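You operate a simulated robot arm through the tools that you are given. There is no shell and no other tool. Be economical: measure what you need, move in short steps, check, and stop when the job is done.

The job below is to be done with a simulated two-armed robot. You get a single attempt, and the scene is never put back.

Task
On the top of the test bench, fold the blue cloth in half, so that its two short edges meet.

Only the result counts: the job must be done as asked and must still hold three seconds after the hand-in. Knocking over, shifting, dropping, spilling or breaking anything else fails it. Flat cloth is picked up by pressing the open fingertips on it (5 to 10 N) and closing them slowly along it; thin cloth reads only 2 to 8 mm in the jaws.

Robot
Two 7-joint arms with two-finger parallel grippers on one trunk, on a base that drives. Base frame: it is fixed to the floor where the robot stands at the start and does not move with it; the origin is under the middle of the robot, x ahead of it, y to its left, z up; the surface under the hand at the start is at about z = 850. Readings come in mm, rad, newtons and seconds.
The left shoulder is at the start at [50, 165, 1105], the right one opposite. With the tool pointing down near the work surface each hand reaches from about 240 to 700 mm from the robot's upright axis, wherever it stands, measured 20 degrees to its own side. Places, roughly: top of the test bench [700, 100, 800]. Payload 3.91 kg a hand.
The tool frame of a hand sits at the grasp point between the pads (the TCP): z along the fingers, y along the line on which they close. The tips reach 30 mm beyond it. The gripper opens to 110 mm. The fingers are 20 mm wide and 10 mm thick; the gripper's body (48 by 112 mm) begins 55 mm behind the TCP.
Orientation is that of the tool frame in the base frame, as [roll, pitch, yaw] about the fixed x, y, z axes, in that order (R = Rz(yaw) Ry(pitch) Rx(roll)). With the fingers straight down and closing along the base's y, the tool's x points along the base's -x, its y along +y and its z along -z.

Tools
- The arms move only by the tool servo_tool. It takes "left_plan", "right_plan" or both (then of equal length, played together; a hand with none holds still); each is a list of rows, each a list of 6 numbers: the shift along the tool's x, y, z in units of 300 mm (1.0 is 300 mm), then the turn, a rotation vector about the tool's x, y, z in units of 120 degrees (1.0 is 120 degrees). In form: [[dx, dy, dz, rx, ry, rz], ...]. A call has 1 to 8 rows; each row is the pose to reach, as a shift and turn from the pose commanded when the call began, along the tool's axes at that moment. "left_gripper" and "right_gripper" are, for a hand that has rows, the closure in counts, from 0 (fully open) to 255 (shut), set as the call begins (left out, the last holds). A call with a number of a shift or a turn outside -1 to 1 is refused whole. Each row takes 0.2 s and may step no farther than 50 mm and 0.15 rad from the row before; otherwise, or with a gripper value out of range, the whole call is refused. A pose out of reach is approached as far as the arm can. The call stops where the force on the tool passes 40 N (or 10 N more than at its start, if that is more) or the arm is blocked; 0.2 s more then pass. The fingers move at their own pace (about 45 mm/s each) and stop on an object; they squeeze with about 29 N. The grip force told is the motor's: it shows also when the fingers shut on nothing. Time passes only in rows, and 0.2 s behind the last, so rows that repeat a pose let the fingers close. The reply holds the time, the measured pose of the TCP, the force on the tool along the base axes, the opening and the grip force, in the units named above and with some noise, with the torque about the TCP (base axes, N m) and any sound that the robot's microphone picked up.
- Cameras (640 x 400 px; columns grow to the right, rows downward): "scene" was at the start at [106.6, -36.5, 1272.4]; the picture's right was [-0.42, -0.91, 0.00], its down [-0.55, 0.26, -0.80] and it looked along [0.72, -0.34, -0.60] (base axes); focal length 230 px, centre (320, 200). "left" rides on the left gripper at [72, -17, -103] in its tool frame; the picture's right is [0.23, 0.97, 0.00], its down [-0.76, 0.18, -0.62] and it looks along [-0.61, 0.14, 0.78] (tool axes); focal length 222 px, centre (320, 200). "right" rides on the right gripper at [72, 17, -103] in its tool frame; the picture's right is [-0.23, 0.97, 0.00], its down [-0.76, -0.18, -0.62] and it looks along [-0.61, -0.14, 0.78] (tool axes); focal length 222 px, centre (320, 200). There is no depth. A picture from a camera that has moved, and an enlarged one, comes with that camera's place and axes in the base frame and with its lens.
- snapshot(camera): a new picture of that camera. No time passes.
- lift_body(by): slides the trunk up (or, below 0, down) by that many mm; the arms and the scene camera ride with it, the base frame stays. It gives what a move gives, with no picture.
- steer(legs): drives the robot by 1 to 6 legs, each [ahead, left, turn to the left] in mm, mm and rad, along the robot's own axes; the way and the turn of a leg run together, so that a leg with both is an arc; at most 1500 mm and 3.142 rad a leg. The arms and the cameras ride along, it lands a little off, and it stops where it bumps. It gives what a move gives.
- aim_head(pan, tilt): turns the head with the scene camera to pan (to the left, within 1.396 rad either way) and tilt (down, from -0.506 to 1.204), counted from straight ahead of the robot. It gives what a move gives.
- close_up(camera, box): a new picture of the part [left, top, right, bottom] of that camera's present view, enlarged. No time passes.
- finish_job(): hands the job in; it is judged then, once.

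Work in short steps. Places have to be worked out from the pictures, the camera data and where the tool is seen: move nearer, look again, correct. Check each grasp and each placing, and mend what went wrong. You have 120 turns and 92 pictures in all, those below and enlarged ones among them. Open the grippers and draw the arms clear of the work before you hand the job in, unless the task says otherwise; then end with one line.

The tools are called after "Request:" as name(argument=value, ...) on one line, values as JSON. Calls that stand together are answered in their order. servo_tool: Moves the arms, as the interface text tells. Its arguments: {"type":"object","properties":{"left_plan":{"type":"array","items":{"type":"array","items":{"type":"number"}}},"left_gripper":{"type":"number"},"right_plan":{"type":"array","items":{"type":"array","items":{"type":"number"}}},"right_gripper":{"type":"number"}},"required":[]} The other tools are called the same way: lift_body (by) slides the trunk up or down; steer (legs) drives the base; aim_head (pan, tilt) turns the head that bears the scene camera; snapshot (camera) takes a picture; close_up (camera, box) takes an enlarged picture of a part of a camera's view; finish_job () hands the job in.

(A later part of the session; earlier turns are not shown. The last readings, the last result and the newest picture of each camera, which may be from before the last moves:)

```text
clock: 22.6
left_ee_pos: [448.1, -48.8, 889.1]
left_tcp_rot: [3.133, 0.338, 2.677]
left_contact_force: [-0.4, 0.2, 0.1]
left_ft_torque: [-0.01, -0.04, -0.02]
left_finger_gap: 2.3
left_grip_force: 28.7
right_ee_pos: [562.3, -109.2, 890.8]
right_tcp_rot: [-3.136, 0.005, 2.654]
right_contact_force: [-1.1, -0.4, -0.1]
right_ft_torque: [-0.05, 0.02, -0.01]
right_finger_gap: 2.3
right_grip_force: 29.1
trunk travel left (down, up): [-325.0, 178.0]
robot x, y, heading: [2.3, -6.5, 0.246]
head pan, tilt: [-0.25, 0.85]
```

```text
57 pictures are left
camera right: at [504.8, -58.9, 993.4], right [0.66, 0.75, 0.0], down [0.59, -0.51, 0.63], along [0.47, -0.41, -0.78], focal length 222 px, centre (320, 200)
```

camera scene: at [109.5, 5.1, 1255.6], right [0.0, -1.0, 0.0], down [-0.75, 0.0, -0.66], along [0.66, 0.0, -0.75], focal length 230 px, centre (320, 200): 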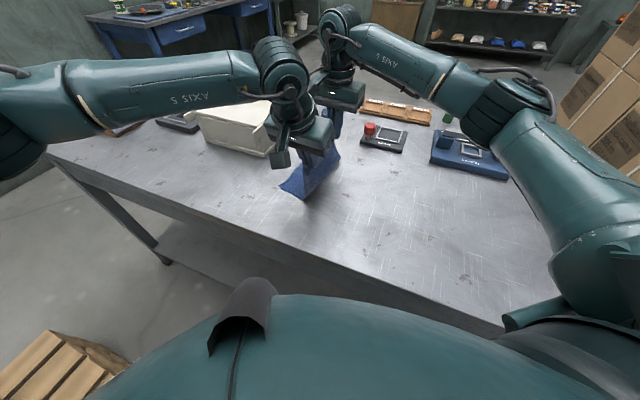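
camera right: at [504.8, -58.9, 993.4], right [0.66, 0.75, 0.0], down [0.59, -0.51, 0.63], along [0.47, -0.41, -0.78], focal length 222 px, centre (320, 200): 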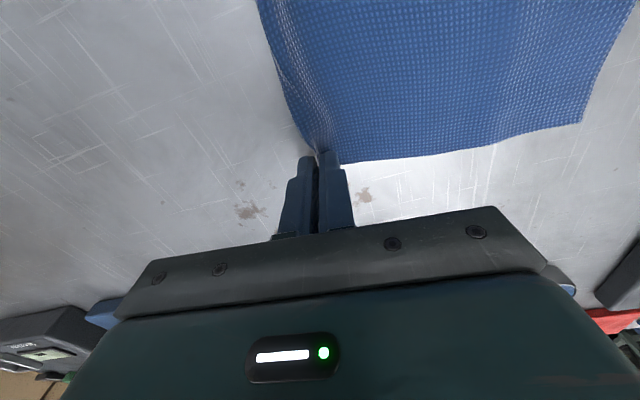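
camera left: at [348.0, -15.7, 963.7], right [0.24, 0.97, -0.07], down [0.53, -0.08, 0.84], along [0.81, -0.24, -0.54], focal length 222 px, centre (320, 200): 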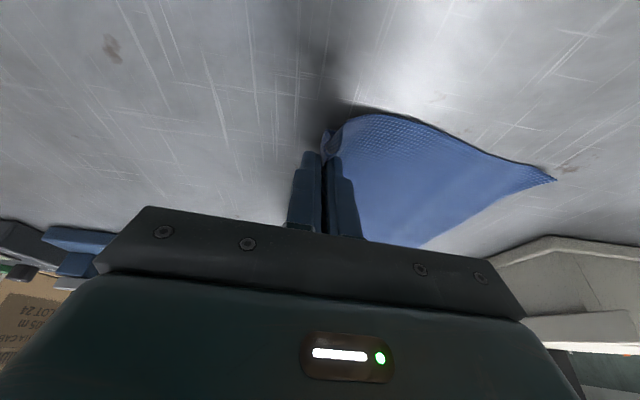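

The cloth is laid back. I lower to light contact and then open the fingers in steps to spread the ridge again.

Request:
servo_tool(left_plan=[[0.003, -0.01, 0.01, 0, 0, 0], [0.0065, -0.015, 0.018, 0, 0, 0]], right_plan=[[0, -0.01, 0.015, 0, 0, 0], [0, -0.015, 0.031, 0, 0, 0]])

Request:
servo_tool(left_plan=[[0, 0, 0, 0, 0, 0]], right_plan=[[0, 0, 0, 0, 0, 0]], left_gripper=215, right_gripper=215)

Request:
servo_tool(left_plan=[[0, 0, 0, 0, 0, 0]], right_plan=[[0, 0, 0, 0, 0, 0]], left_gripper=150, right_gripper=150)

Request:
servo_tool(left_plan=[[-0.01, 0, -0.03, 0, 0, 0], [-0.03, 0, -0.09, 0, 0, 0], [-0.05, 0, -0.14, 0, 0, 0], [0.05, 0, -0.24, 0, 0, 0]], right_plan=[[0, 0, -0.03, 0, 0, 0], [0, 0, -0.1, 0, 0, 0], [0, 0, -0.17, 0, 0, 0], [0, 0, -0.2, 0, 0, 0]])

Request:
snapshot(camera="left")

Request:
snapshot(camera="right")

```text
clock: 23.2
left_ee_pos: [444.5, -51.9, 883.7]
left_tcp_rot: [3.131, 0.341, 2.677]
left_contact_force: [1.6, -0.7, 0.9]
left_ft_torque: [0.0, -0.03, 0.02]
left_finger_gap: 2.1
left_grip_force: 29.3
right_ee_pos: [561.0, -112.6, 883.0]
right_tcp_rot: [3.141, 0.008, 2.656]
right_contact_force: [-0.4, -0.4, 7.7]
right_ft_torque: [0.01, -0.01, 0.03]
right_finger_gap: 2.6
right_grip_force: 28.6
trunk travel left (down, up): [-325.0, 178.0]
robot x, y, heading: [2.4, -1.6, 0.252]
head pan, tilt: [-0.25, 0.85]
```

```text
clock: 23.6
left_ee_pos: [442.6, -51.3, 884.0]
left_tcp_rot: [3.133, 0.34, 2.677]
left_contact_force: [0.0, -0.4, 1.0]
left_ft_torque: [0.0, -0.01, -0.02]
left_finger_gap: 17.2
left_grip_force: 0.1
right_ee_pos: [560.8, -112.1, 882.4]
right_tcp_rot: [-3.14, 0.007, 2.654]
right_contact_force: [-1.4, -0.4, 9.0]
right_ft_torque: [0.08, 0.0, 0.0]
right_finger_gap: 16.7
right_grip_force: 0.0
trunk travel left (down, up): [-325.0, 178.0]
robot x, y, heading: [1.0, -1.6, 0.247]
head pan, tilt: [-0.25, 0.85]
```

```text
clock: 24.0
left_ee_pos: [443.7, -51.5, 883.7]
left_tcp_rot: [3.134, 0.337, 2.675]
left_contact_force: [1.1, 0.2, -0.1]
left_ft_torque: [0.02, -0.01, -0.01]
left_finger_gap: 45.1
left_grip_force: 0.1
right_ee_pos: [561.8, -112.6, 882.8]
right_tcp_rot: [-3.14, 0.007, 2.655]
right_contact_force: [-0.2, -1.6, 11.2]
right_ft_torque: [0.23, -0.11, -0.02]
right_finger_gap: 44.5
right_grip_force: 0.1
trunk travel left (down, up): [-325.0, 178.0]
robot x, y, heading: [6.8, -1.8, 0.246]
head pan, tilt: [-0.25, 0.85]
```

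```text
clock: 25.0
left_ee_pos: [408.7, -34.1, 949.8]
left_tcp_rot: [3.135, 0.339, 2.676]
left_contact_force: [0.4, 0.4, -0.3]
left_ft_torque: [0.01, 0.01, -0.01]
left_finger_gap: 45.1
left_grip_force: 0.0
right_ee_pos: [563.0, -111.1, 939.7]
right_tcp_rot: [-3.139, 0.004, 2.656]
right_contact_force: [0.5, -0.5, -1.0]
right_ft_torque: [0.0, -0.02, 0.02]
right_finger_gap: 45.2
right_grip_force: 0.0
trunk travel left (down, up): [-325.0, 178.0]
robot x, y, heading: [4.5, 0.1, 0.248]
head pan, tilt: [-0.25, 0.85]
```

```text
56 pictures are left
camera left: at [309.5, -2.5, 1022.3], right [0.24, 0.97, -0.07], down [0.53, -0.07, 0.84], along [0.81, -0.24, -0.54], focal length 222 px, centre (320, 200)
```

left: 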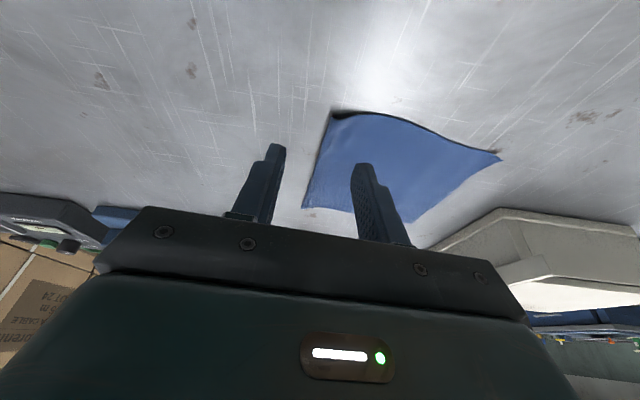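

```text
55 pictures are left
camera right: at [504.4, -61.0, 1043.8], right [0.66, 0.75, 0.0], down [0.59, -0.51, 0.63], along [0.47, -0.41, -0.78], focal length 222 px, centre (320, 200)
```

right: 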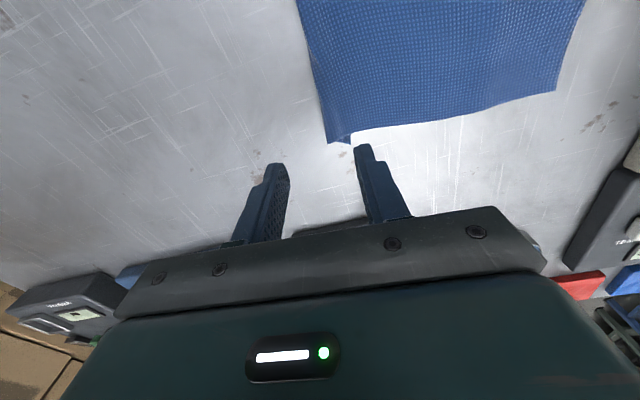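

Corners now read A(663,53), B(576,-111), C(430,-38), D(519,126), so the sheet measures 186 mm long. About 25 mm is still gathered or tucked at the right edge, so I look closer.

Request:
close_up(camera="left", box=[270, 90, 510, 240])

Request:
close_up(camera="right", box=[280, 0, 600, 200])

```text
2.67 times, centred on (390, 165) of left
camera zoom: at [309.5, -2.5, 1022.3], right [0.24, 0.97, -0.07], down [0.53, -0.07, 0.84], along [0.81, -0.24, -0.54], focal length 592 px, centre (133, 293)
```

zoom: 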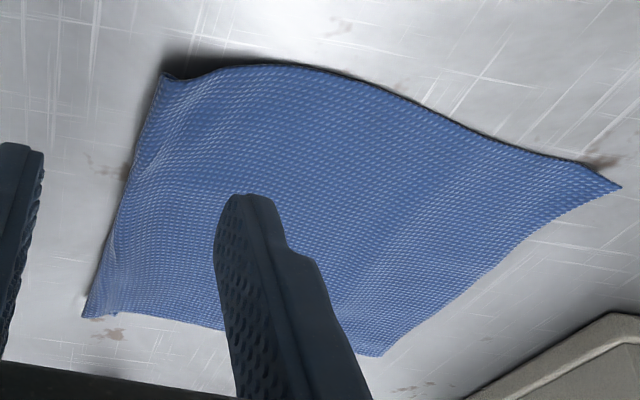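

```text
2.00 times, centred on (440, 100) of right
camera zoom: at [504.4, -61.0, 1043.8], right [0.66, 0.75, 0.0], down [0.59, -0.51, 0.63], along [0.47, -0.41, -0.78], focal length 444 px, centre (80, 400)
```

zoom: 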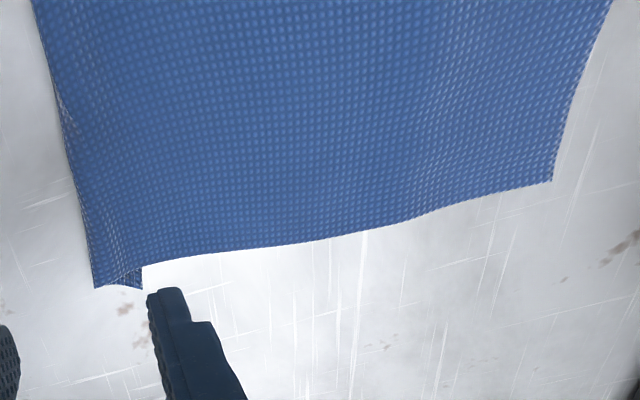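

The edge strip, about 25 mm, got folded under. I regrip near the crease with a narrow gap, lift, and set it down moving left so the flap trails outward.

Request:
servo_tool(left_plan=[[-0.035, 0.045, 0.065, 0, 0, 0], [-0.07, 0.091, 0.131, 0, 0, 0], [-0.05, 0.091, 0.185, 0, 0, 0], [-0.033, 0.091, 0.238, 0, 0, 0]], right_plan=[[0.005, 0.045, 0.05, 0, 0, 0], [0.009, 0.089, 0.1, 0, 0, 0], [0.009, 0.089, 0.15, 0, 0, 0], [0.009, 0.089, 0.18, 0, 0, 0]], left_gripper=210, right_gripper=210)

Request:
snapshot(camera="left")

Request:
snapshot(camera="right")

```text
clock: 26.0
left_ee_pos: [452.8, -23.7, 887.1]
left_tcp_rot: [3.132, 0.34, 2.676]
left_contact_force: [-0.3, -0.6, 0.1]
left_ft_torque: [0.0, 0.01, -0.04]
left_finger_gap: 19.7
left_grip_force: 0.1
right_ee_pos: [573.6, -89.8, 885.4]
right_tcp_rot: [-3.139, 0.004, 2.655]
right_contact_force: [-0.1, -0.9, 0.7]
right_ft_torque: [-0.01, -0.01, 0.03]
right_finger_gap: 19.3
right_grip_force: 0.1
trunk travel left (down, up): [-325.0, 178.0]
robot x, y, heading: [2.0, -2.1, 0.252]
head pan, tilt: [-0.25, 0.85]
```

```text
52 pictures are left
camera left: at [352.6, 8.2, 960.7], right [0.24, 0.97, -0.07], down [0.53, -0.08, 0.84], along [0.81, -0.24, -0.54], focal length 222 px, centre (320, 200)
```

left: 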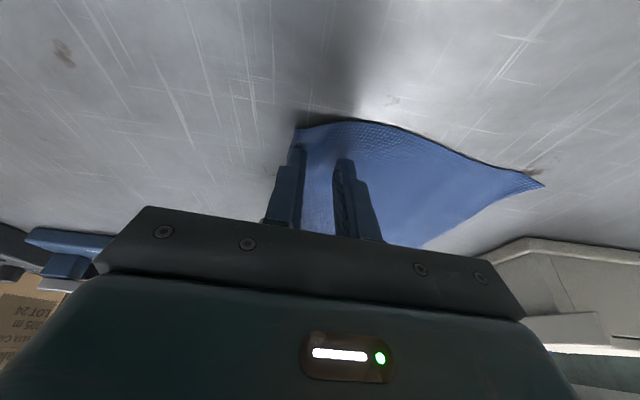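

```text
51 pictures are left
camera right: at [515.0, -39.3, 989.3], right [0.66, 0.75, 0.0], down [0.59, -0.51, 0.63], along [0.47, -0.41, -0.78], focal length 222 px, centre (320, 200)
```

right: 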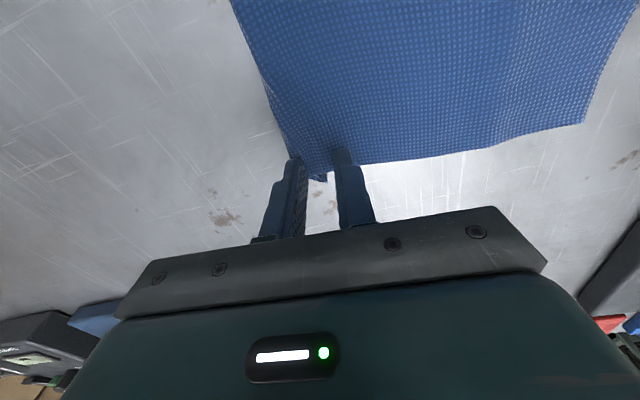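

Positions are good. I press and check the forces.

Request:
servo_tool(left_plan=[[0.0035, 0, 0.01, 0, 0, 0], [0.0058, 0, 0.0163, 0, 0, 0], [0.0058, 0, 0.0163, 0, 0, 0]], right_plan=[[0, 0, 0.01, 0, 0, 0], [0, 0, 0.014, 0, 0, 0], [0, 0, 0.014, 0, 0, 0]])

```text
clock: 26.8
left_ee_pos: [451.2, -25.1, 883.7]
left_tcp_rot: [3.132, 0.346, 2.677]
left_contact_force: [1.5, 0.9, 21.3]
left_ft_torque: [-0.16, 0.05, 0.0]
left_finger_gap: 18.4
left_grip_force: 0.1
right_ee_pos: [571.9, -88.4, 882.4]
right_tcp_rot: [-3.138, 0.006, 2.655]
right_contact_force: [0.7, -0.4, 2.3]
right_ft_torque: [-0.04, -0.04, 0.01]
right_finger_gap: 19.3
right_grip_force: 0.0
trunk travel left (down, up): [-325.0, 178.0]
robot x, y, heading: [7.4, -3.7, 0.254]
head pan, tilt: [-0.25, 0.85]
```

Left is too hard and right too light, so I adjust both and close in steps.

Request:
servo_tool(left_plan=[[-0.0025, 0, -0.0065, 0, 0, 0], [-0.0025, 0, -0.0065, 0, 0, 0]], right_plan=[[0, 0, 0.004, 0, 0, 0], [0, 0, 0.004, 0, 0, 0]], left_gripper=222, right_gripper=222)

Request:
servo_tool(left_plan=[[0, 0, 0, 0, 0, 0]], right_plan=[[0, 0, 0, 0, 0, 0]], left_gripper=236, right_gripper=236)

Request:
servo_tool(left_plan=[[0, 0, 0, 0, 0, 0], [0, 0, 0, 0, 0, 0]], right_plan=[[0, 0, 0, 0, 0, 0], [0, 0, 0, 0, 0, 0]], left_gripper=255, right_gripper=255)

Request:
servo_tool(left_plan=[[-0.02, 0, -0.055, 0, 0, 0], [-0.04, 0, -0.11, 0, 0, 0], [-0.06, 0, -0.166, 0, 0, 0]], right_plan=[[0, 0, -0.058, 0, 0, 0], [0, 0, -0.117, 0, 0, 0], [0, 0, -0.175, 0, 0, 0]])

Request:
snapshot(camera="left")

Request:
snapshot(camera="right")

```text
clock: 27.4
left_ee_pos: [449.7, -25.5, 882.7]
left_tcp_rot: [3.132, 0.34, 2.675]
left_contact_force: [1.4, -2.0, 16.7]
left_ft_torque: [-0.25, -0.01, 0.03]
left_finger_gap: 14.9
left_grip_force: 0.7
right_ee_pos: [571.6, -88.9, 881.5]
right_tcp_rot: [-3.14, 0.009, 2.655]
right_contact_force: [-0.9, -0.3, 4.7]
right_ft_torque: [-0.02, 0.04, -0.03]
right_finger_gap: 13.9
right_grip_force: 0.1
trunk travel left (down, up): [-325.0, 178.0]
robot x, y, heading: [2.7, -3.8, 0.25]
head pan, tilt: [-0.25, 0.85]
```

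```text
clock: 27.8
left_ee_pos: [450.4, -26.0, 882.8]
left_tcp_rot: [3.133, 0.34, 2.673]
left_contact_force: [-0.9, -1.6, 16.4]
left_ft_torque: [-0.13, 0.1, -0.01]
left_finger_gap: 8.8
left_grip_force: 0.4
right_ee_pos: [572.3, -88.8, 881.7]
right_tcp_rot: [-3.138, 0.007, 2.655]
right_contact_force: [0.7, -0.7, 5.6]
right_ft_torque: [-0.03, 0.01, 0.01]
right_finger_gap: 8.8
right_grip_force: 0.2
trunk travel left (down, up): [-325.0, 178.0]
robot x, y, heading: [4.5, -3.6, 0.25]
head pan, tilt: [-0.25, 0.85]
```

```text
clock: 28.4
left_ee_pos: [450.2, -25.9, 883.1]
left_tcp_rot: [3.133, 0.34, 2.673]
left_contact_force: [-1.2, -2.4, 16.5]
left_ft_torque: [-0.14, 0.04, 0.0]
left_finger_gap: 2.0
left_grip_force: 29.6
right_ee_pos: [570.4, -89.3, 881.8]
right_tcp_rot: [-3.14, 0.009, 2.654]
right_contact_force: [-1.3, -0.5, 7.8]
right_ft_torque: [-0.02, 0.06, -0.01]
right_finger_gap: 1.3
right_grip_force: 28.7
trunk travel left (down, up): [-325.0, 178.0]
robot x, y, heading: [4.2, -2.8, 0.247]
head pan, tilt: [-0.25, 0.85]
```

```text
clock: 29.2
left_ee_pos: [452.3, -25.5, 933.4]
left_tcp_rot: [3.132, 0.338, 2.676]
left_contact_force: [0.6, 0.6, -0.4]
left_ft_torque: [-0.01, -0.01, -0.01]
left_finger_gap: 1.8
left_grip_force: 29.0
right_ee_pos: [574.2, -85.8, 932.9]
right_tcp_rot: [-3.138, 0.006, 2.653]
right_contact_force: [0.6, 0.1, 0.4]
right_ft_torque: [0.01, 0.01, 0.0]
right_finger_gap: 0.6
right_grip_force: 29.3
trunk travel left (down, up): [-325.0, 178.0]
robot x, y, heading: [1.5, -2.7, 0.251]
head pan, tilt: [-0.25, 0.85]
```

```text
50 pictures are left
camera left: at [353.2, 6.5, 1008.1], right [0.24, 0.97, -0.07], down [0.54, -0.08, 0.84], along [0.81, -0.24, -0.54], focal length 222 px, centre (320, 200)
```

left: 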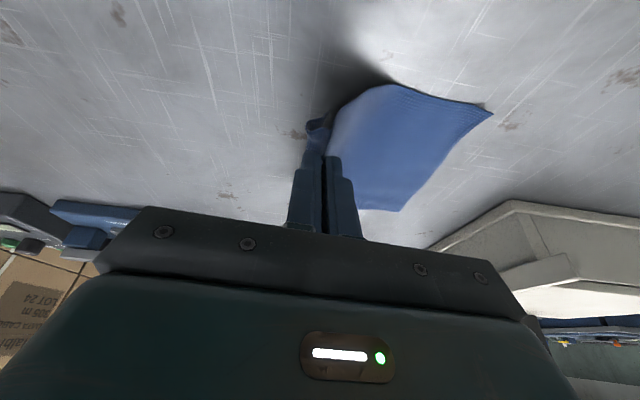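

```text
49 pictures are left
camera right: at [514.7, -35.9, 1036.2], right [0.66, 0.75, 0.0], down [0.59, -0.51, 0.63], along [0.47, -0.41, -0.78], focal length 222 px, centre (320, 200)
```

right: 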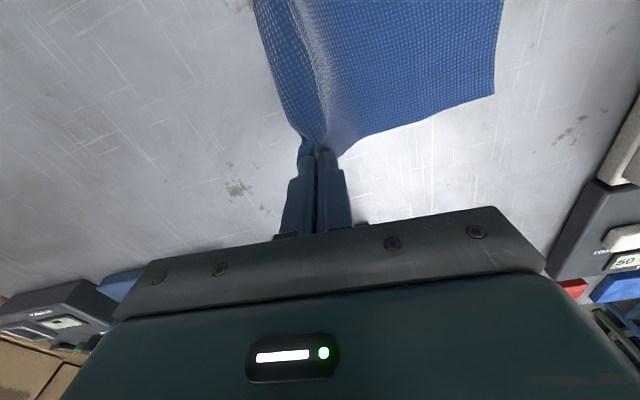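

Both hold and the flap hangs outside. I lower while moving left about 28 mm so the flap trails out to the right, then release.

Request:
servo_tool(left_plan=[[0.011, 0.03, 0.03, 0, 0, 0], [0.027, 0.06, 0.075, 0, 0, 0], [0.04, 0.083, 0.113, 0, 0, 0], [0.053, 0.093, 0.147, 0, 0, 0]], right_plan=[[0, 0.03, 0.033, 0, 0, 0], [0, 0.06, 0.08, 0, 0, 0], [0, 0.083, 0.12, 0, 0, 0], [0, 0.093, 0.157, 0, 0, 0]])

Request:
snapshot(camera="left")

Request:
snapshot(camera="right")

```text
clock: 30.2
left_ee_pos: [464.6, -2.1, 888.2]
left_tcp_rot: [3.133, 0.34, 2.675]
left_contact_force: [-0.2, 0.7, -0.3]
left_ft_torque: [-0.01, 0.0, -0.03]
left_finger_gap: 2.0
left_grip_force: 28.9
right_ee_pos: [587.3, -63.1, 887.8]
right_tcp_rot: [3.141, 0.009, 2.654]
right_contact_force: [-1.9, -0.3, 12.0]
right_ft_torque: [0.0, 0.1, 0.0]
right_finger_gap: 0.8
right_grip_force: 29.1
trunk travel left (down, up): [-325.0, 178.0]
robot x, y, heading: [4.4, -2.2, 0.249]
head pan, tilt: [-0.25, 0.85]
```

```text
48 pictures are left
camera left: at [364.4, 30.6, 961.5], right [0.24, 0.97, -0.07], down [0.53, -0.08, 0.84], along [0.81, -0.24, -0.53], focal length 222 px, centre (320, 200)
```

left: 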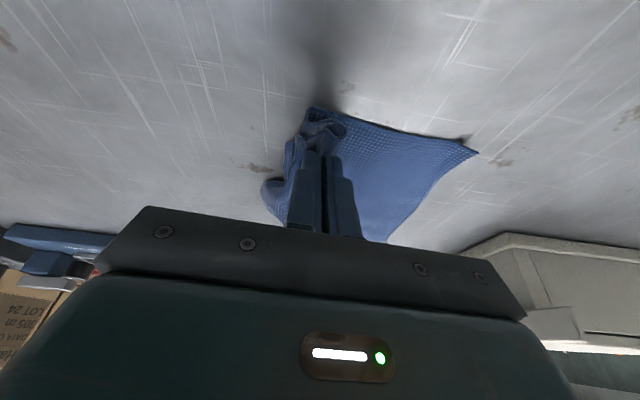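

```text
47 pictures are left
camera right: at [528.8, -12.5, 991.3], right [0.66, 0.75, 0.0], down [0.59, -0.51, 0.63], along [0.48, -0.41, -0.78], focal length 222 px, centre (320, 200)
```

right: 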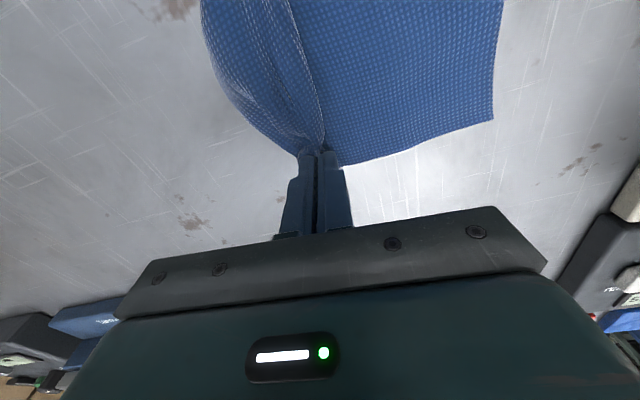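

The flap now lies outward on the left camera. I open the fingers and lift to inspect.

Request:
servo_tool(left_plan=[[0, 0, 0, 0, 0, 0], [0, 0, 0, 0, 0, 0]], right_plan=[[0, 0, -0.005, 0, 0, 0], [0, 0, -0.005, 0, 0, 0]], left_gripper=190, right_gripper=190)

Request:
servo_tool(left_plan=[[-0.01, 0, -0.03, 0, 0, 0], [-0.04, 0, -0.12, 0, 0, 0], [0.03, 0.05, -0.24, 0, 0, 0], [0.1, 0.1, -0.34, 0, 0, 0]], right_plan=[[0, 0, -0.03, 0, 0, 0], [0, 0, -0.13, 0, 0, 0], [-0.08, 0, -0.23, 0, 0, 0], [-0.16, 0, -0.26, 0, 0, 0]])

Request:
snapshot(camera="left")

Request:
snapshot(camera="right")

```text
clock: 30.8
left_ee_pos: [465.0, -1.7, 886.8]
left_tcp_rot: [3.133, 0.338, 2.675]
left_contact_force: [0.0, 0.1, 0.0]
left_ft_torque: [0.0, -0.01, -0.02]
left_finger_gap: 27.9
left_grip_force: 0.2
right_ee_pos: [589.4, -63.9, 886.5]
right_tcp_rot: [-3.139, 0.003, 2.654]
right_contact_force: [-0.6, -0.5, 0.7]
right_ft_torque: [0.03, 0.03, 0.02]
right_finger_gap: 28.0
right_grip_force: 0.0
trunk travel left (down, up): [-325.0, 178.0]
robot x, y, heading: [4.3, -2.3, 0.247]
head pan, tilt: [-0.25, 0.85]
```

```text
clock: 31.8
left_ee_pos: [421.4, 55.5, 972.2]
left_tcp_rot: [3.134, 0.339, 2.675]
left_contact_force: [-0.6, 0.4, 0.1]
left_ft_torque: [-0.04, -0.02, 0.0]
left_finger_gap: 28.0
left_grip_force: 0.0
right_ee_pos: [629.2, -84.5, 964.8]
right_tcp_rot: [-3.139, 0.005, 2.656]
right_contact_force: [-0.3, -0.1, -0.2]
right_ft_torque: [-0.02, -0.01, 0.01]
right_finger_gap: 28.1
right_grip_force: 0.1
trunk travel left (down, up): [-325.0, 178.0]
robot x, y, heading: [2.2, -5.5, 0.25]
head pan, tilt: [-0.25, 0.85]
```

```text
46 pictures are left
camera left: at [322.6, 87.2, 1045.4], right [0.24, 0.97, -0.07], down [0.53, -0.08, 0.84], along [0.81, -0.24, -0.54], focal length 222 px, centre (320, 200)
```

left: 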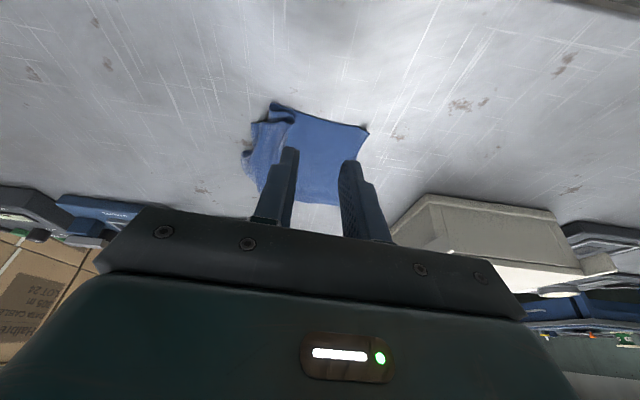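

```text
45 pictures are left
camera right: at [571.0, -35.5, 1069.0], right [0.66, 0.76, 0.0], down [0.59, -0.51, 0.63], along [0.47, -0.41, -0.78], focal length 222 px, centre (320, 200)
```

right: 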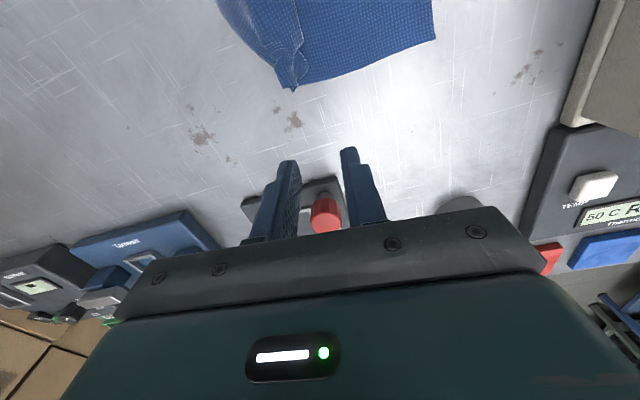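

The right edge is now out but wrinkled. I zoom in for its state.

Request:
close_up(camera="left", box=[230, 80, 390, 210])

Request:
close_up(camera="scene", box=[240, 100, 400, 230])

```text
3.08 times, centred on (310, 145) of left
camera zoom: at [322.6, 87.2, 1045.4], right [0.24, 0.97, -0.07], down [0.53, -0.08, 0.84], along [0.81, -0.24, -0.54], focal length 684 px, centre (351, 369)
```

zoom: 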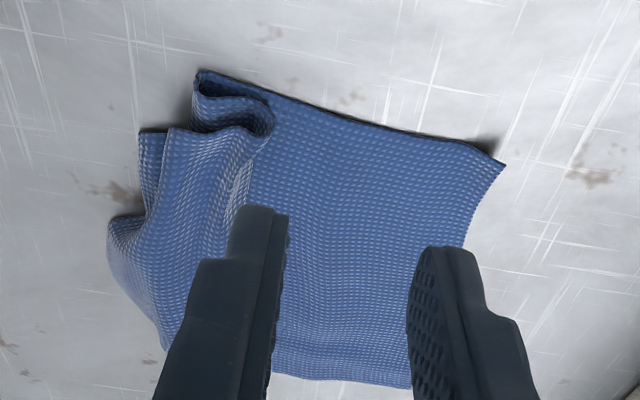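

```text
3.08 times, centred on (320, 165) of scene
camera zoom: at [109.3, 5.2, 1255.6], right [0.0, -1.0, 0.0], down [-0.75, 0.0, -0.66], along [0.66, 0.0, -0.75], focal length 707 px, centre (320, 308)
```

zoom: 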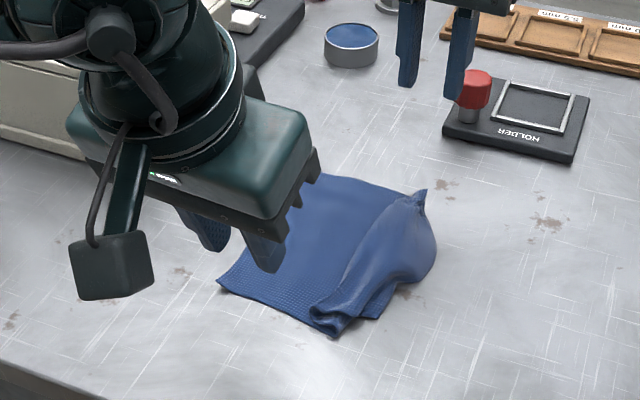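

The right end is bunched. Better plan: grip the clean left edge D-A, now at about D(488,88) and A(639,28), and lift the whole cloth so it hangs straight. Then I lay it down from its lower edge and fold it in the same motion, with the flap facing outward. I hover over that edge first.

Request:
servo_tool(left_plan=[[-0.03, 0.037, 0.03, -0.0035, 0, -0.01], [-0.07, 0.074, 0.1, -0.007, 0, -0.02], [-0.1, 0.11, 0.18, -0.01, 0, -0.03], [-0.122, 0.148, 0.255, -0.0143, 0, -0.0405]], right_plan=[[0.048, 0.072, 0, 0, 0, -0.012], [0.096, 0.144, 0.04, 0, 0, -0.024], [0.145, 0.216, 0.1, 0, 0, -0.036], [0.193, 0.288, 0.167, 0, 0, -0.048]], left_gripper=208, right_gripper=208)

Request:
snapshot(camera="left")

Request:
snapshot(camera="right")

```text
clock: 32.8
left_ee_pos: [497.1, 65.6, 912.1]
left_tcp_rot: [3.133, 0.339, 2.767]
left_contact_force: [0.0, -0.1, 0.1]
left_ft_torque: [0.01, -0.03, 0.01]
left_finger_gap: 20.4
left_grip_force: 0.0
right_ee_pos: [618.1, 21.6, 914.0]
right_tcp_rot: [-3.135, 0.003, 2.756]
right_contact_force: [1.8, 0.6, 0.9]
right_ft_torque: [-0.03, -0.01, 0.01]
right_finger_gap: 20.0
right_grip_force: 0.0
trunk travel left (down, up): [-325.0, 178.0]
robot x, y, heading: [4.6, -4.4, 0.252]
head pan, tilt: [-0.25, 0.85]
```

```text
42 pictures are left
camera left: at [394.2, 89.6, 986.0], right [0.16, 0.99, -0.07], down [0.54, -0.03, 0.84], along [0.83, -0.17, -0.53], focal length 222 px, centre (320, 200)
```

left: 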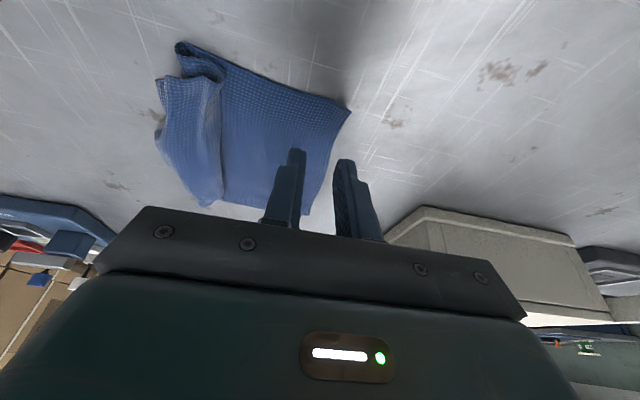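

```text
41 pictures are left
camera right: at [555.2, 65.8, 1017.6], right [0.58, 0.82, 0.0], down [0.64, -0.45, 0.63], along [0.51, -0.36, -0.78], focal length 222 px, centre (320, 200)
```

right: 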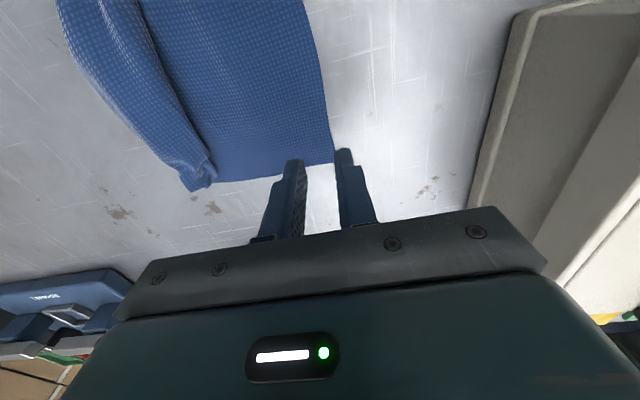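

Left is well placed and right needs about 6 mm more inward. I descend to just above contact.

Request:
servo_tool(left_plan=[[0.01, 0, 0.028, 0, 0, 0], [0.02, 0, 0.056, 0, 0, 0], [0.029, 0, 0.08, 0, 0, 0]], right_plan=[[0, -0.02, 0.04, 0, 0, 0], [0, -0.02, 0.08, 0, 0, 0], [0, -0.02, 0.102, 0, 0, 0]])

Request:
servo_tool(left_plan=[[0.0025, 0, 0.0075, 0, 0, 0], [0.0025, 0, 0.0075, 0, 0, 0]], right_plan=[[0, 0, 0.01, 0, 0, 0], [0, 0, 0.01, 0, 0, 0]])

Request:
snapshot(camera="left")

Request:
snapshot(camera="right")

```text
clock: 33.6
left_ee_pos: [496.3, 66.9, 888.8]
left_tcp_rot: [3.136, 0.339, 2.766]
left_contact_force: [0.9, 0.3, -0.9]
left_ft_torque: [0.01, 0.0, -0.03]
left_finger_gap: 20.0
left_grip_force: 0.2
right_ee_pos: [614.3, 14.1, 884.7]
right_tcp_rot: [-3.138, 0.003, 2.755]
right_contact_force: [0.3, -0.8, -0.6]
right_ft_torque: [-0.01, -0.04, 0.04]
right_finger_gap: 20.3
right_grip_force: 0.0
trunk travel left (down, up): [-325.0, 178.0]
robot x, y, heading: [3.2, -2.6, 0.245]
head pan, tilt: [-0.25, 0.85]
```

```text
clock: 34.2
left_ee_pos: [495.2, 67.7, 886.2]
left_tcp_rot: [3.134, 0.339, 2.764]
left_contact_force: [0.2, -0.4, 0.2]
left_ft_torque: [0.02, -0.01, 0.0]
left_finger_gap: 20.1
left_grip_force: 0.0
right_ee_pos: [614.8, 12.7, 881.4]
right_tcp_rot: [-3.14, 0.004, 2.756]
right_contact_force: [-0.1, 0.3, 1.5]
right_ft_torque: [0.06, -0.01, 0.05]
right_finger_gap: 20.3
right_grip_force: 0.4
trunk travel left (down, up): [-325.0, 178.0]
robot x, y, heading: [3.5, -4.0, 0.246]
head pan, tilt: [-0.25, 0.85]
```

```text
40 pictures are left
camera left: at [393.4, 90.6, 959.7], right [0.16, 0.99, -0.07], down [0.54, -0.03, 0.84], along [0.83, -0.17, -0.53], focal length 222 px, centre (320, 200)
```

left: 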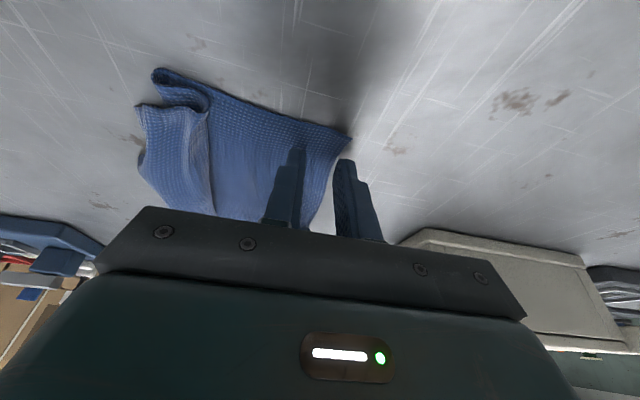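

```text
39 pictures are left
camera right: at [551.3, 57.0, 985.3], right [0.58, 0.82, 0.0], down [0.64, -0.45, 0.63], along [0.51, -0.36, -0.78], focal length 222 px, centre (320, 200)
```

right: 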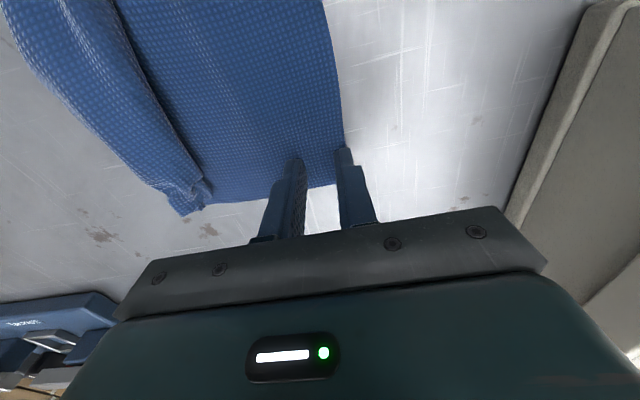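

The right outer finger may be just off the cloth, so I shift the right hand 4 mm and the left 2 mm inward, then press.

Request:
servo_tool(left_plan=[[0, -0.007, 0, 0, 0, 0], [0.0035, -0.007, 0.0095, 0, 0, 0], [0.0042, -0.007, 0.0118, 0, 0, 0], [0.0042, -0.007, 0.0118, 0, 0, 0]], right_plan=[[0, -0.013, -0.007, 0, 0, 0], [0, -0.013, 0, 0, 0, 0], [0, -0.013, 0.006, 0, 0, 0], [0, -0.013, 0.006, 0, 0, 0]])

```text
clock: 35.2
left_ee_pos: [494.6, 64.1, 883.5]
left_tcp_rot: [3.133, 0.339, 2.765]
left_contact_force: [0.6, 0.3, 0.5]
left_ft_torque: [-0.04, 0.0, -0.02]
left_finger_gap: 20.4
left_grip_force: 0.0
right_ee_pos: [612.7, 9.2, 881.5]
right_tcp_rot: [-3.139, 0.007, 2.754]
right_contact_force: [0.0, -2.2, 11.6]
right_ft_torque: [0.03, -0.02, 0.02]
right_finger_gap: 19.8
right_grip_force: 0.1
trunk travel left (down, up): [-325.0, 178.0]
robot x, y, heading: [7.1, -0.6, 0.251]
head pan, tilt: [-0.25, 0.85]
```

Left needs about 2.5 mm more and right slightly less. I trim both, then check.

Request:
servo_tool(left_plan=[[0.0025, 0, 0.0075, 0, 0, 0], [0.0025, 0, 0.0075, 0, 0, 0]], right_plan=[[0, 0, -0.001, 0, 0, 0], [0, 0, -0.001, 0, 0, 0]])

```text
clock: 35.8
left_ee_pos: [494.5, 65.3, 883.8]
left_tcp_rot: [3.133, 0.341, 2.763]
left_contact_force: [-1.3, 0.5, 7.8]
left_ft_torque: [-0.01, 0.02, -0.01]
left_finger_gap: 20.1
left_grip_force: 0.1
right_ee_pos: [612.0, 9.0, 881.2]
right_tcp_rot: [-3.14, 0.008, 2.755]
right_contact_force: [-0.1, -0.6, 10.6]
right_ft_torque: [0.08, -0.05, 0.05]
right_finger_gap: 19.9
right_grip_force: 0.0
trunk travel left (down, up): [-325.0, 178.0]
robot x, y, heading: [3.0, -1.6, 0.252]
head pan, tilt: [-0.25, 0.85]
```

Forces are about 8 N and 10 N. I close in steps and then lift 30 mm.

Request:
servo_tool(left_plan=[[0.0005, 0, 0.001, 0, 0, 0]], right_plan=[[0, 0, 0, 0, 0, 0]], left_gripper=220, right_gripper=220)

Request:
servo_tool(left_plan=[[0, 0, 0, 0, 0, 0]], right_plan=[[0, 0, 0, 0, 0, 0]], left_gripper=232, right_gripper=232)

Request:
servo_tool(left_plan=[[0, 0, 0, 0, 0, 0]], right_plan=[[0, 0, 0, 0, 0, 0]], left_gripper=243, right_gripper=243)

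Request:
servo_tool(left_plan=[[0, 0, 0, 0, 0, 0], [0, 0, 0, 0, 0, 0]], right_plan=[[0, 0, 0, 0, 0, 0], [0, 0, 0, 0, 0, 0]], left_gripper=255, right_gripper=255)

Request:
servo_tool(left_plan=[[-0.01, 0, -0.03, 0, 0, 0], [-0.023, 0, -0.063, 0, 0, 0], [-0.034, 0, -0.094, 0, 0, 0]], right_plan=[[0, 0, -0.032, 0, 0, 0], [0, 0, -0.067, 0, 0, 0], [0, 0, -0.1, 0, 0, 0]])

Request:
snapshot(camera="left")

Request:
snapshot(camera="right")

```text
clock: 36.2
left_ee_pos: [493.4, 65.3, 883.3]
left_tcp_rot: [3.132, 0.343, 2.764]
left_contact_force: [1.4, 0.0, 14.7]
left_ft_torque: [-0.06, -0.01, 0.05]
left_finger_gap: 14.3
left_grip_force: 0.1
right_ee_pos: [613.0, 7.9, 882.2]
right_tcp_rot: [-3.141, 0.005, 2.756]
right_contact_force: [0.3, 0.1, 10.2]
right_ft_torque: [0.06, -0.06, -0.01]
right_finger_gap: 14.9
right_grip_force: 0.1
trunk travel left (down, up): [-325.0, 178.0]
robot x, y, heading: [4.2, -0.2, 0.248]
head pan, tilt: [-0.25, 0.85]
```

```text
clock: 36.6
left_ee_pos: [494.0, 62.9, 883.1]
left_tcp_rot: [3.132, 0.343, 2.765]
left_contact_force: [2.0, -0.9, 16.1]
left_ft_torque: [-0.07, -0.07, 0.01]
left_finger_gap: 9.3
left_grip_force: 0.0
right_ee_pos: [612.0, 9.0, 880.8]
right_tcp_rot: [-3.137, 0.006, 2.757]
right_contact_force: [-0.7, -0.3, 9.5]
right_ft_torque: [0.04, 0.04, 0.02]
right_finger_gap: 10.0
right_grip_force: 0.1
trunk travel left (down, up): [-325.0, 178.0]
robot x, y, heading: [4.7, -4.8, 0.251]
head pan, tilt: [-0.25, 0.85]
```

```text
clock: 37.0
left_ee_pos: [493.6, 64.4, 882.3]
left_tcp_rot: [3.133, 0.343, 2.764]
left_contact_force: [2.6, -0.9, 19.1]
left_ft_torque: [-0.07, -0.11, 0.02]
left_finger_gap: 4.7
left_grip_force: 0.0
right_ee_pos: [611.2, 8.8, 882.3]
right_tcp_rot: [-3.137, 0.006, 2.756]
right_contact_force: [-2.1, 0.5, 9.6]
right_ft_torque: [0.06, 0.05, -0.01]
right_finger_gap: 5.3
right_grip_force: 0.1
trunk travel left (down, up): [-325.0, 178.0]
robot x, y, heading: [2.5, -6.8, 0.247]
head pan, tilt: [-0.25, 0.85]
```

```text
clock: 37.6
left_ee_pos: [492.3, 63.6, 882.7]
left_tcp_rot: [3.133, 0.344, 2.764]
left_contact_force: [3.4, -3.2, 19.9]
left_ft_torque: [-0.1, -0.17, -0.03]
left_finger_gap: 1.7
left_grip_force: 28.9
right_ee_pos: [611.4, 9.5, 881.9]
right_tcp_rot: [-3.14, 0.007, 2.754]
right_contact_force: [-2.4, 1.4, 7.6]
right_ft_torque: [0.06, 0.07, 0.02]
right_finger_gap: 1.6
right_grip_force: 28.5
trunk travel left (down, up): [-325.0, 178.0]
robot x, y, heading: [2.4, -1.9, 0.248]
head pan, tilt: [-0.25, 0.85]
```

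```text
clock: 38.4
left_ee_pos: [494.7, 64.3, 908.5]
left_tcp_rot: [3.132, 0.338, 2.763]
left_contact_force: [1.5, 0.1, 0.4]
left_ft_torque: [0.03, -0.03, 0.01]
left_finger_gap: 1.9
left_grip_force: 29.1
right_ee_pos: [612.7, 7.2, 910.9]
right_tcp_rot: [-3.139, 0.006, 2.754]
right_contact_force: [-0.9, 0.5, -0.6]
right_ft_torque: [0.01, 0.04, -0.01]
right_finger_gap: 2.0
right_grip_force: 28.6
trunk travel left (down, up): [-325.0, 178.0]
robot x, y, heading: [5.8, -2.6, 0.248]
head pan, tilt: [-0.25, 0.85]
```

```text
38 pictures are left
camera left: at [393.4, 87.6, 982.4], right [0.16, 0.99, -0.07], down [0.54, -0.03, 0.84], along [0.83, -0.17, -0.54], focal length 222 px, centre (320, 200)
```

left: 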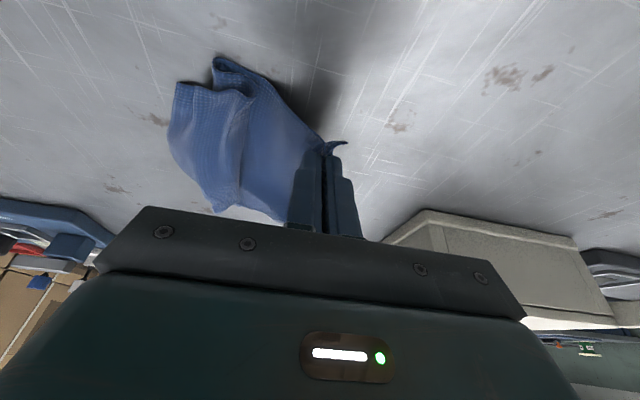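

```text
37 pictures are left
camera right: at [550.6, 51.6, 1014.1], right [0.58, 0.82, 0.0], down [0.64, -0.45, 0.63], along [0.51, -0.36, -0.78], focal length 222 px, centre (320, 200)
```

right: 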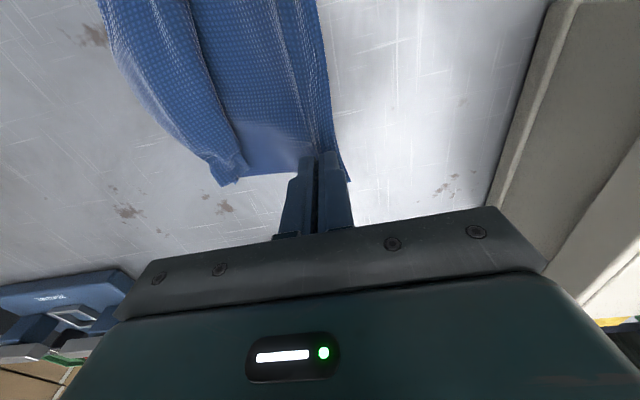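

Both corners of the left edge are gripped with the flap outward. I lift about 200 mm so the cloth hangs free.

Request:
servo_tool(left_plan=[[-0.028, 0, -0.078, 0, 0, 0], [-0.056, 0, -0.157, 0, 0, 0], [-0.084, 0, -0.235, 0, 0, 0], [-0.112, 0, -0.314, 0, 0, 0], [-0.141, 0, -0.392, 0, 0, 0], [-0.169, 0, -0.47, 0, 0, 0], [-0.197, 0, -0.549, 0, 0, 0], [-0.225, 0, -0.627, 0, 0, 0]], right_plan=[[0, 0, -0.083, 0, 0, 0], [0, 0, -0.167, 0, 0, 0], [0, 0, -0.25, 0, 0, 0], [0, 0, -0.333, 0, 0, 0], [0, 0, -0.417, 0, 0, 0], [0, 0, -0.5, 0, 0, 0], [0, 0, -0.583, 0, 0, 0], [0, 0, -0.667, 0, 0, 0]])

Request:
aim_head(pan=-0.15, tilt=0.7)

Request:
snapshot(camera="scene")

Request:
snapshot(camera="left")

```text
clock: 40.2
left_ee_pos: [495.2, 62.5, 1108.8]
left_tcp_rot: [3.133, 0.339, 2.765]
left_contact_force: [0.4, -0.7, 0.0]
left_ft_torque: [-0.02, -0.02, 0.0]
left_finger_gap: 1.5
left_grip_force: 28.7
right_ee_pos: [612.0, 10.6, 1111.2]
right_tcp_rot: [-3.14, 0.006, 2.757]
right_contact_force: [-1.0, 0.2, 0.7]
right_ft_torque: [-0.04, -0.04, -0.01]
right_finger_gap: 1.7
right_grip_force: 28.5
trunk travel left (down, up): [-325.0, 178.0]
robot x, y, heading: [2.5, -2.5, 0.249]
head pan, tilt: [-0.25, 0.85]
```

```text
clock: 40.9
left_ee_pos: [495.9, 62.8, 1108.9]
left_tcp_rot: [3.132, 0.339, 2.766]
left_contact_force: [0.3, -0.3, -0.4]
left_ft_torque: [0.0, 0.01, 0.01]
left_finger_gap: 1.7
left_grip_force: 28.9
right_ee_pos: [611.3, 9.2, 1109.8]
right_tcp_rot: [-3.139, 0.003, 2.756]
right_contact_force: [0.2, -0.5, 0.0]
right_ft_torque: [0.04, -0.04, -0.02]
right_finger_gap: 1.4
right_grip_force: 29.2
trunk travel left (down, up): [-325.0, 178.0]
robot x, y, heading: [1.6, -3.4, 0.251]
head pan, tilt: [-0.15, 0.7]
```

```text
36 pictures are left
camera scene: at [115.8, 13.2, 1267.8], right [0.1, -1.0, 0.0], down [-0.64, -0.06, -0.76], along [0.76, 0.08, -0.64], focal length 230 px, centre (320, 200)
```

scene: 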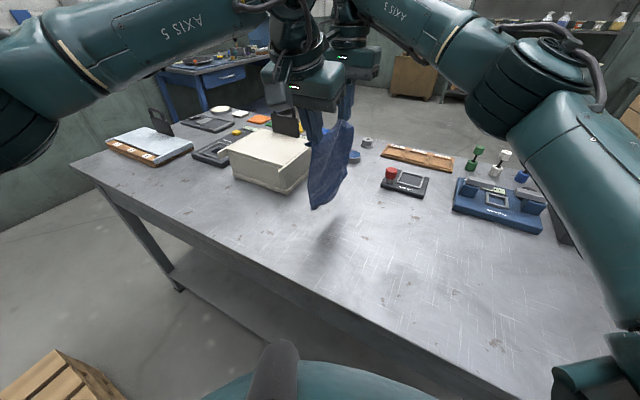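

```text
35 pictures are left
camera left: at [393.9, 85.4, 1182.6], right [0.16, 0.99, -0.07], down [0.54, -0.03, 0.84], along [0.83, -0.17, -0.53], focal length 222 px, centre (320, 200)
```

left: 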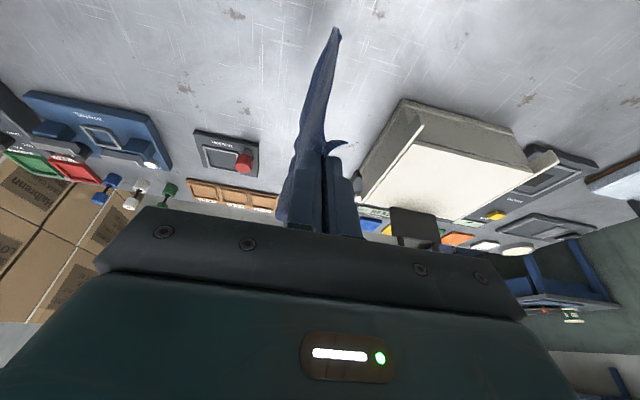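

The cloth hangs straight. I lower until the bottom edge touches and drift right so the sheet trails to the left.

Request:
servo_tool(left_plan=[[0.014, 0, 0.04, 0, 0, 0], [0.0276, 0, 0.0783, 0, 0, 0], [0.037, -0.013, 0.102, 0, 0, 0], [0.0456, -0.027, 0.125, 0, 0, 0], [0.055, -0.047, 0.148, 0, 0, 0], [0.0646, -0.067, 0.171, 0, 0, 0], [0.074, -0.093, 0.194, 0, 0, 0], [0.084, -0.12, 0.217, 0, 0, 0]], right_plan=[[0, 0, 0.042, 0, 0, 0], [0, 0, 0.083, 0, 0, 0], [0.0007, -0.013, 0.108, 0, 0, 0], [0.0015, -0.027, 0.133, 0, 0, 0], [0.003, -0.047, 0.158, 0, 0, 0], [0.004, -0.067, 0.183, 0, 0, 0], [0.0055, -0.093, 0.208, 0, 0, 0], [0.007, -0.12, 0.233, 0, 0, 0]])

Request:
snapshot(camera="left")

Request:
close_up(camera="scene", box=[240, 60, 440, 260])

```text
clock: 42.7
left_ee_pos: [481.9, 30.3, 1040.5]
left_tcp_rot: [3.134, 0.338, 2.764]
left_contact_force: [0.9, -0.2, 0.0]
left_ft_torque: [-0.02, -0.02, 0.01]
left_finger_gap: 1.8
left_grip_force: 29.2
right_ee_pos: [598.5, -22.7, 1039.9]
right_tcp_rot: [-3.139, 0.003, 2.754]
right_contact_force: [-0.4, 0.7, 0.1]
right_ft_torque: [-0.01, 0.04, 0.0]
right_finger_gap: 1.8
right_grip_force: 29.1
trunk travel left (down, up): [-325.0, 178.0]
robot x, y, heading: [3.2, -2.7, 0.254]
head pan, tilt: [-0.15, 0.7]
```

```text
34 pictures are left
camera left: at [379.8, 54.8, 1112.8], right [0.16, 0.99, -0.07], down [0.54, -0.03, 0.84], along [0.83, -0.17, -0.53], focal length 222 px, centre (320, 200)
```

left: 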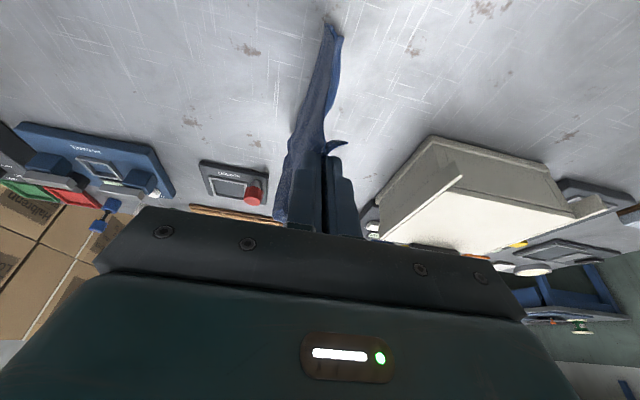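

```text
2.00 times, centred on (340, 160) of scene
camera zoom: at [115.9, 13.1, 1267.9], right [0.1, -1.0, 0.0], down [-0.64, -0.06, -0.76], along [0.76, 0.08, -0.64], focal length 460 px, centre (280, 280)
```

zoom: 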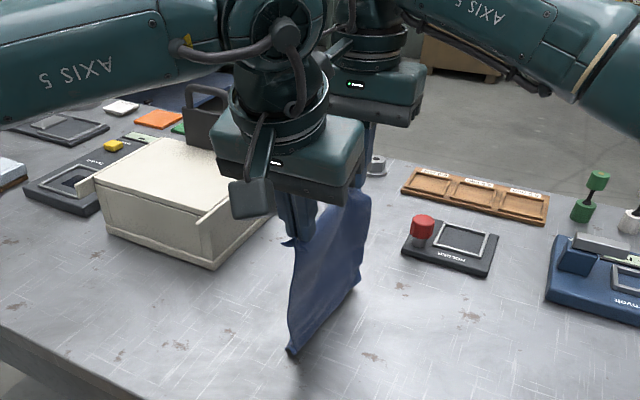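

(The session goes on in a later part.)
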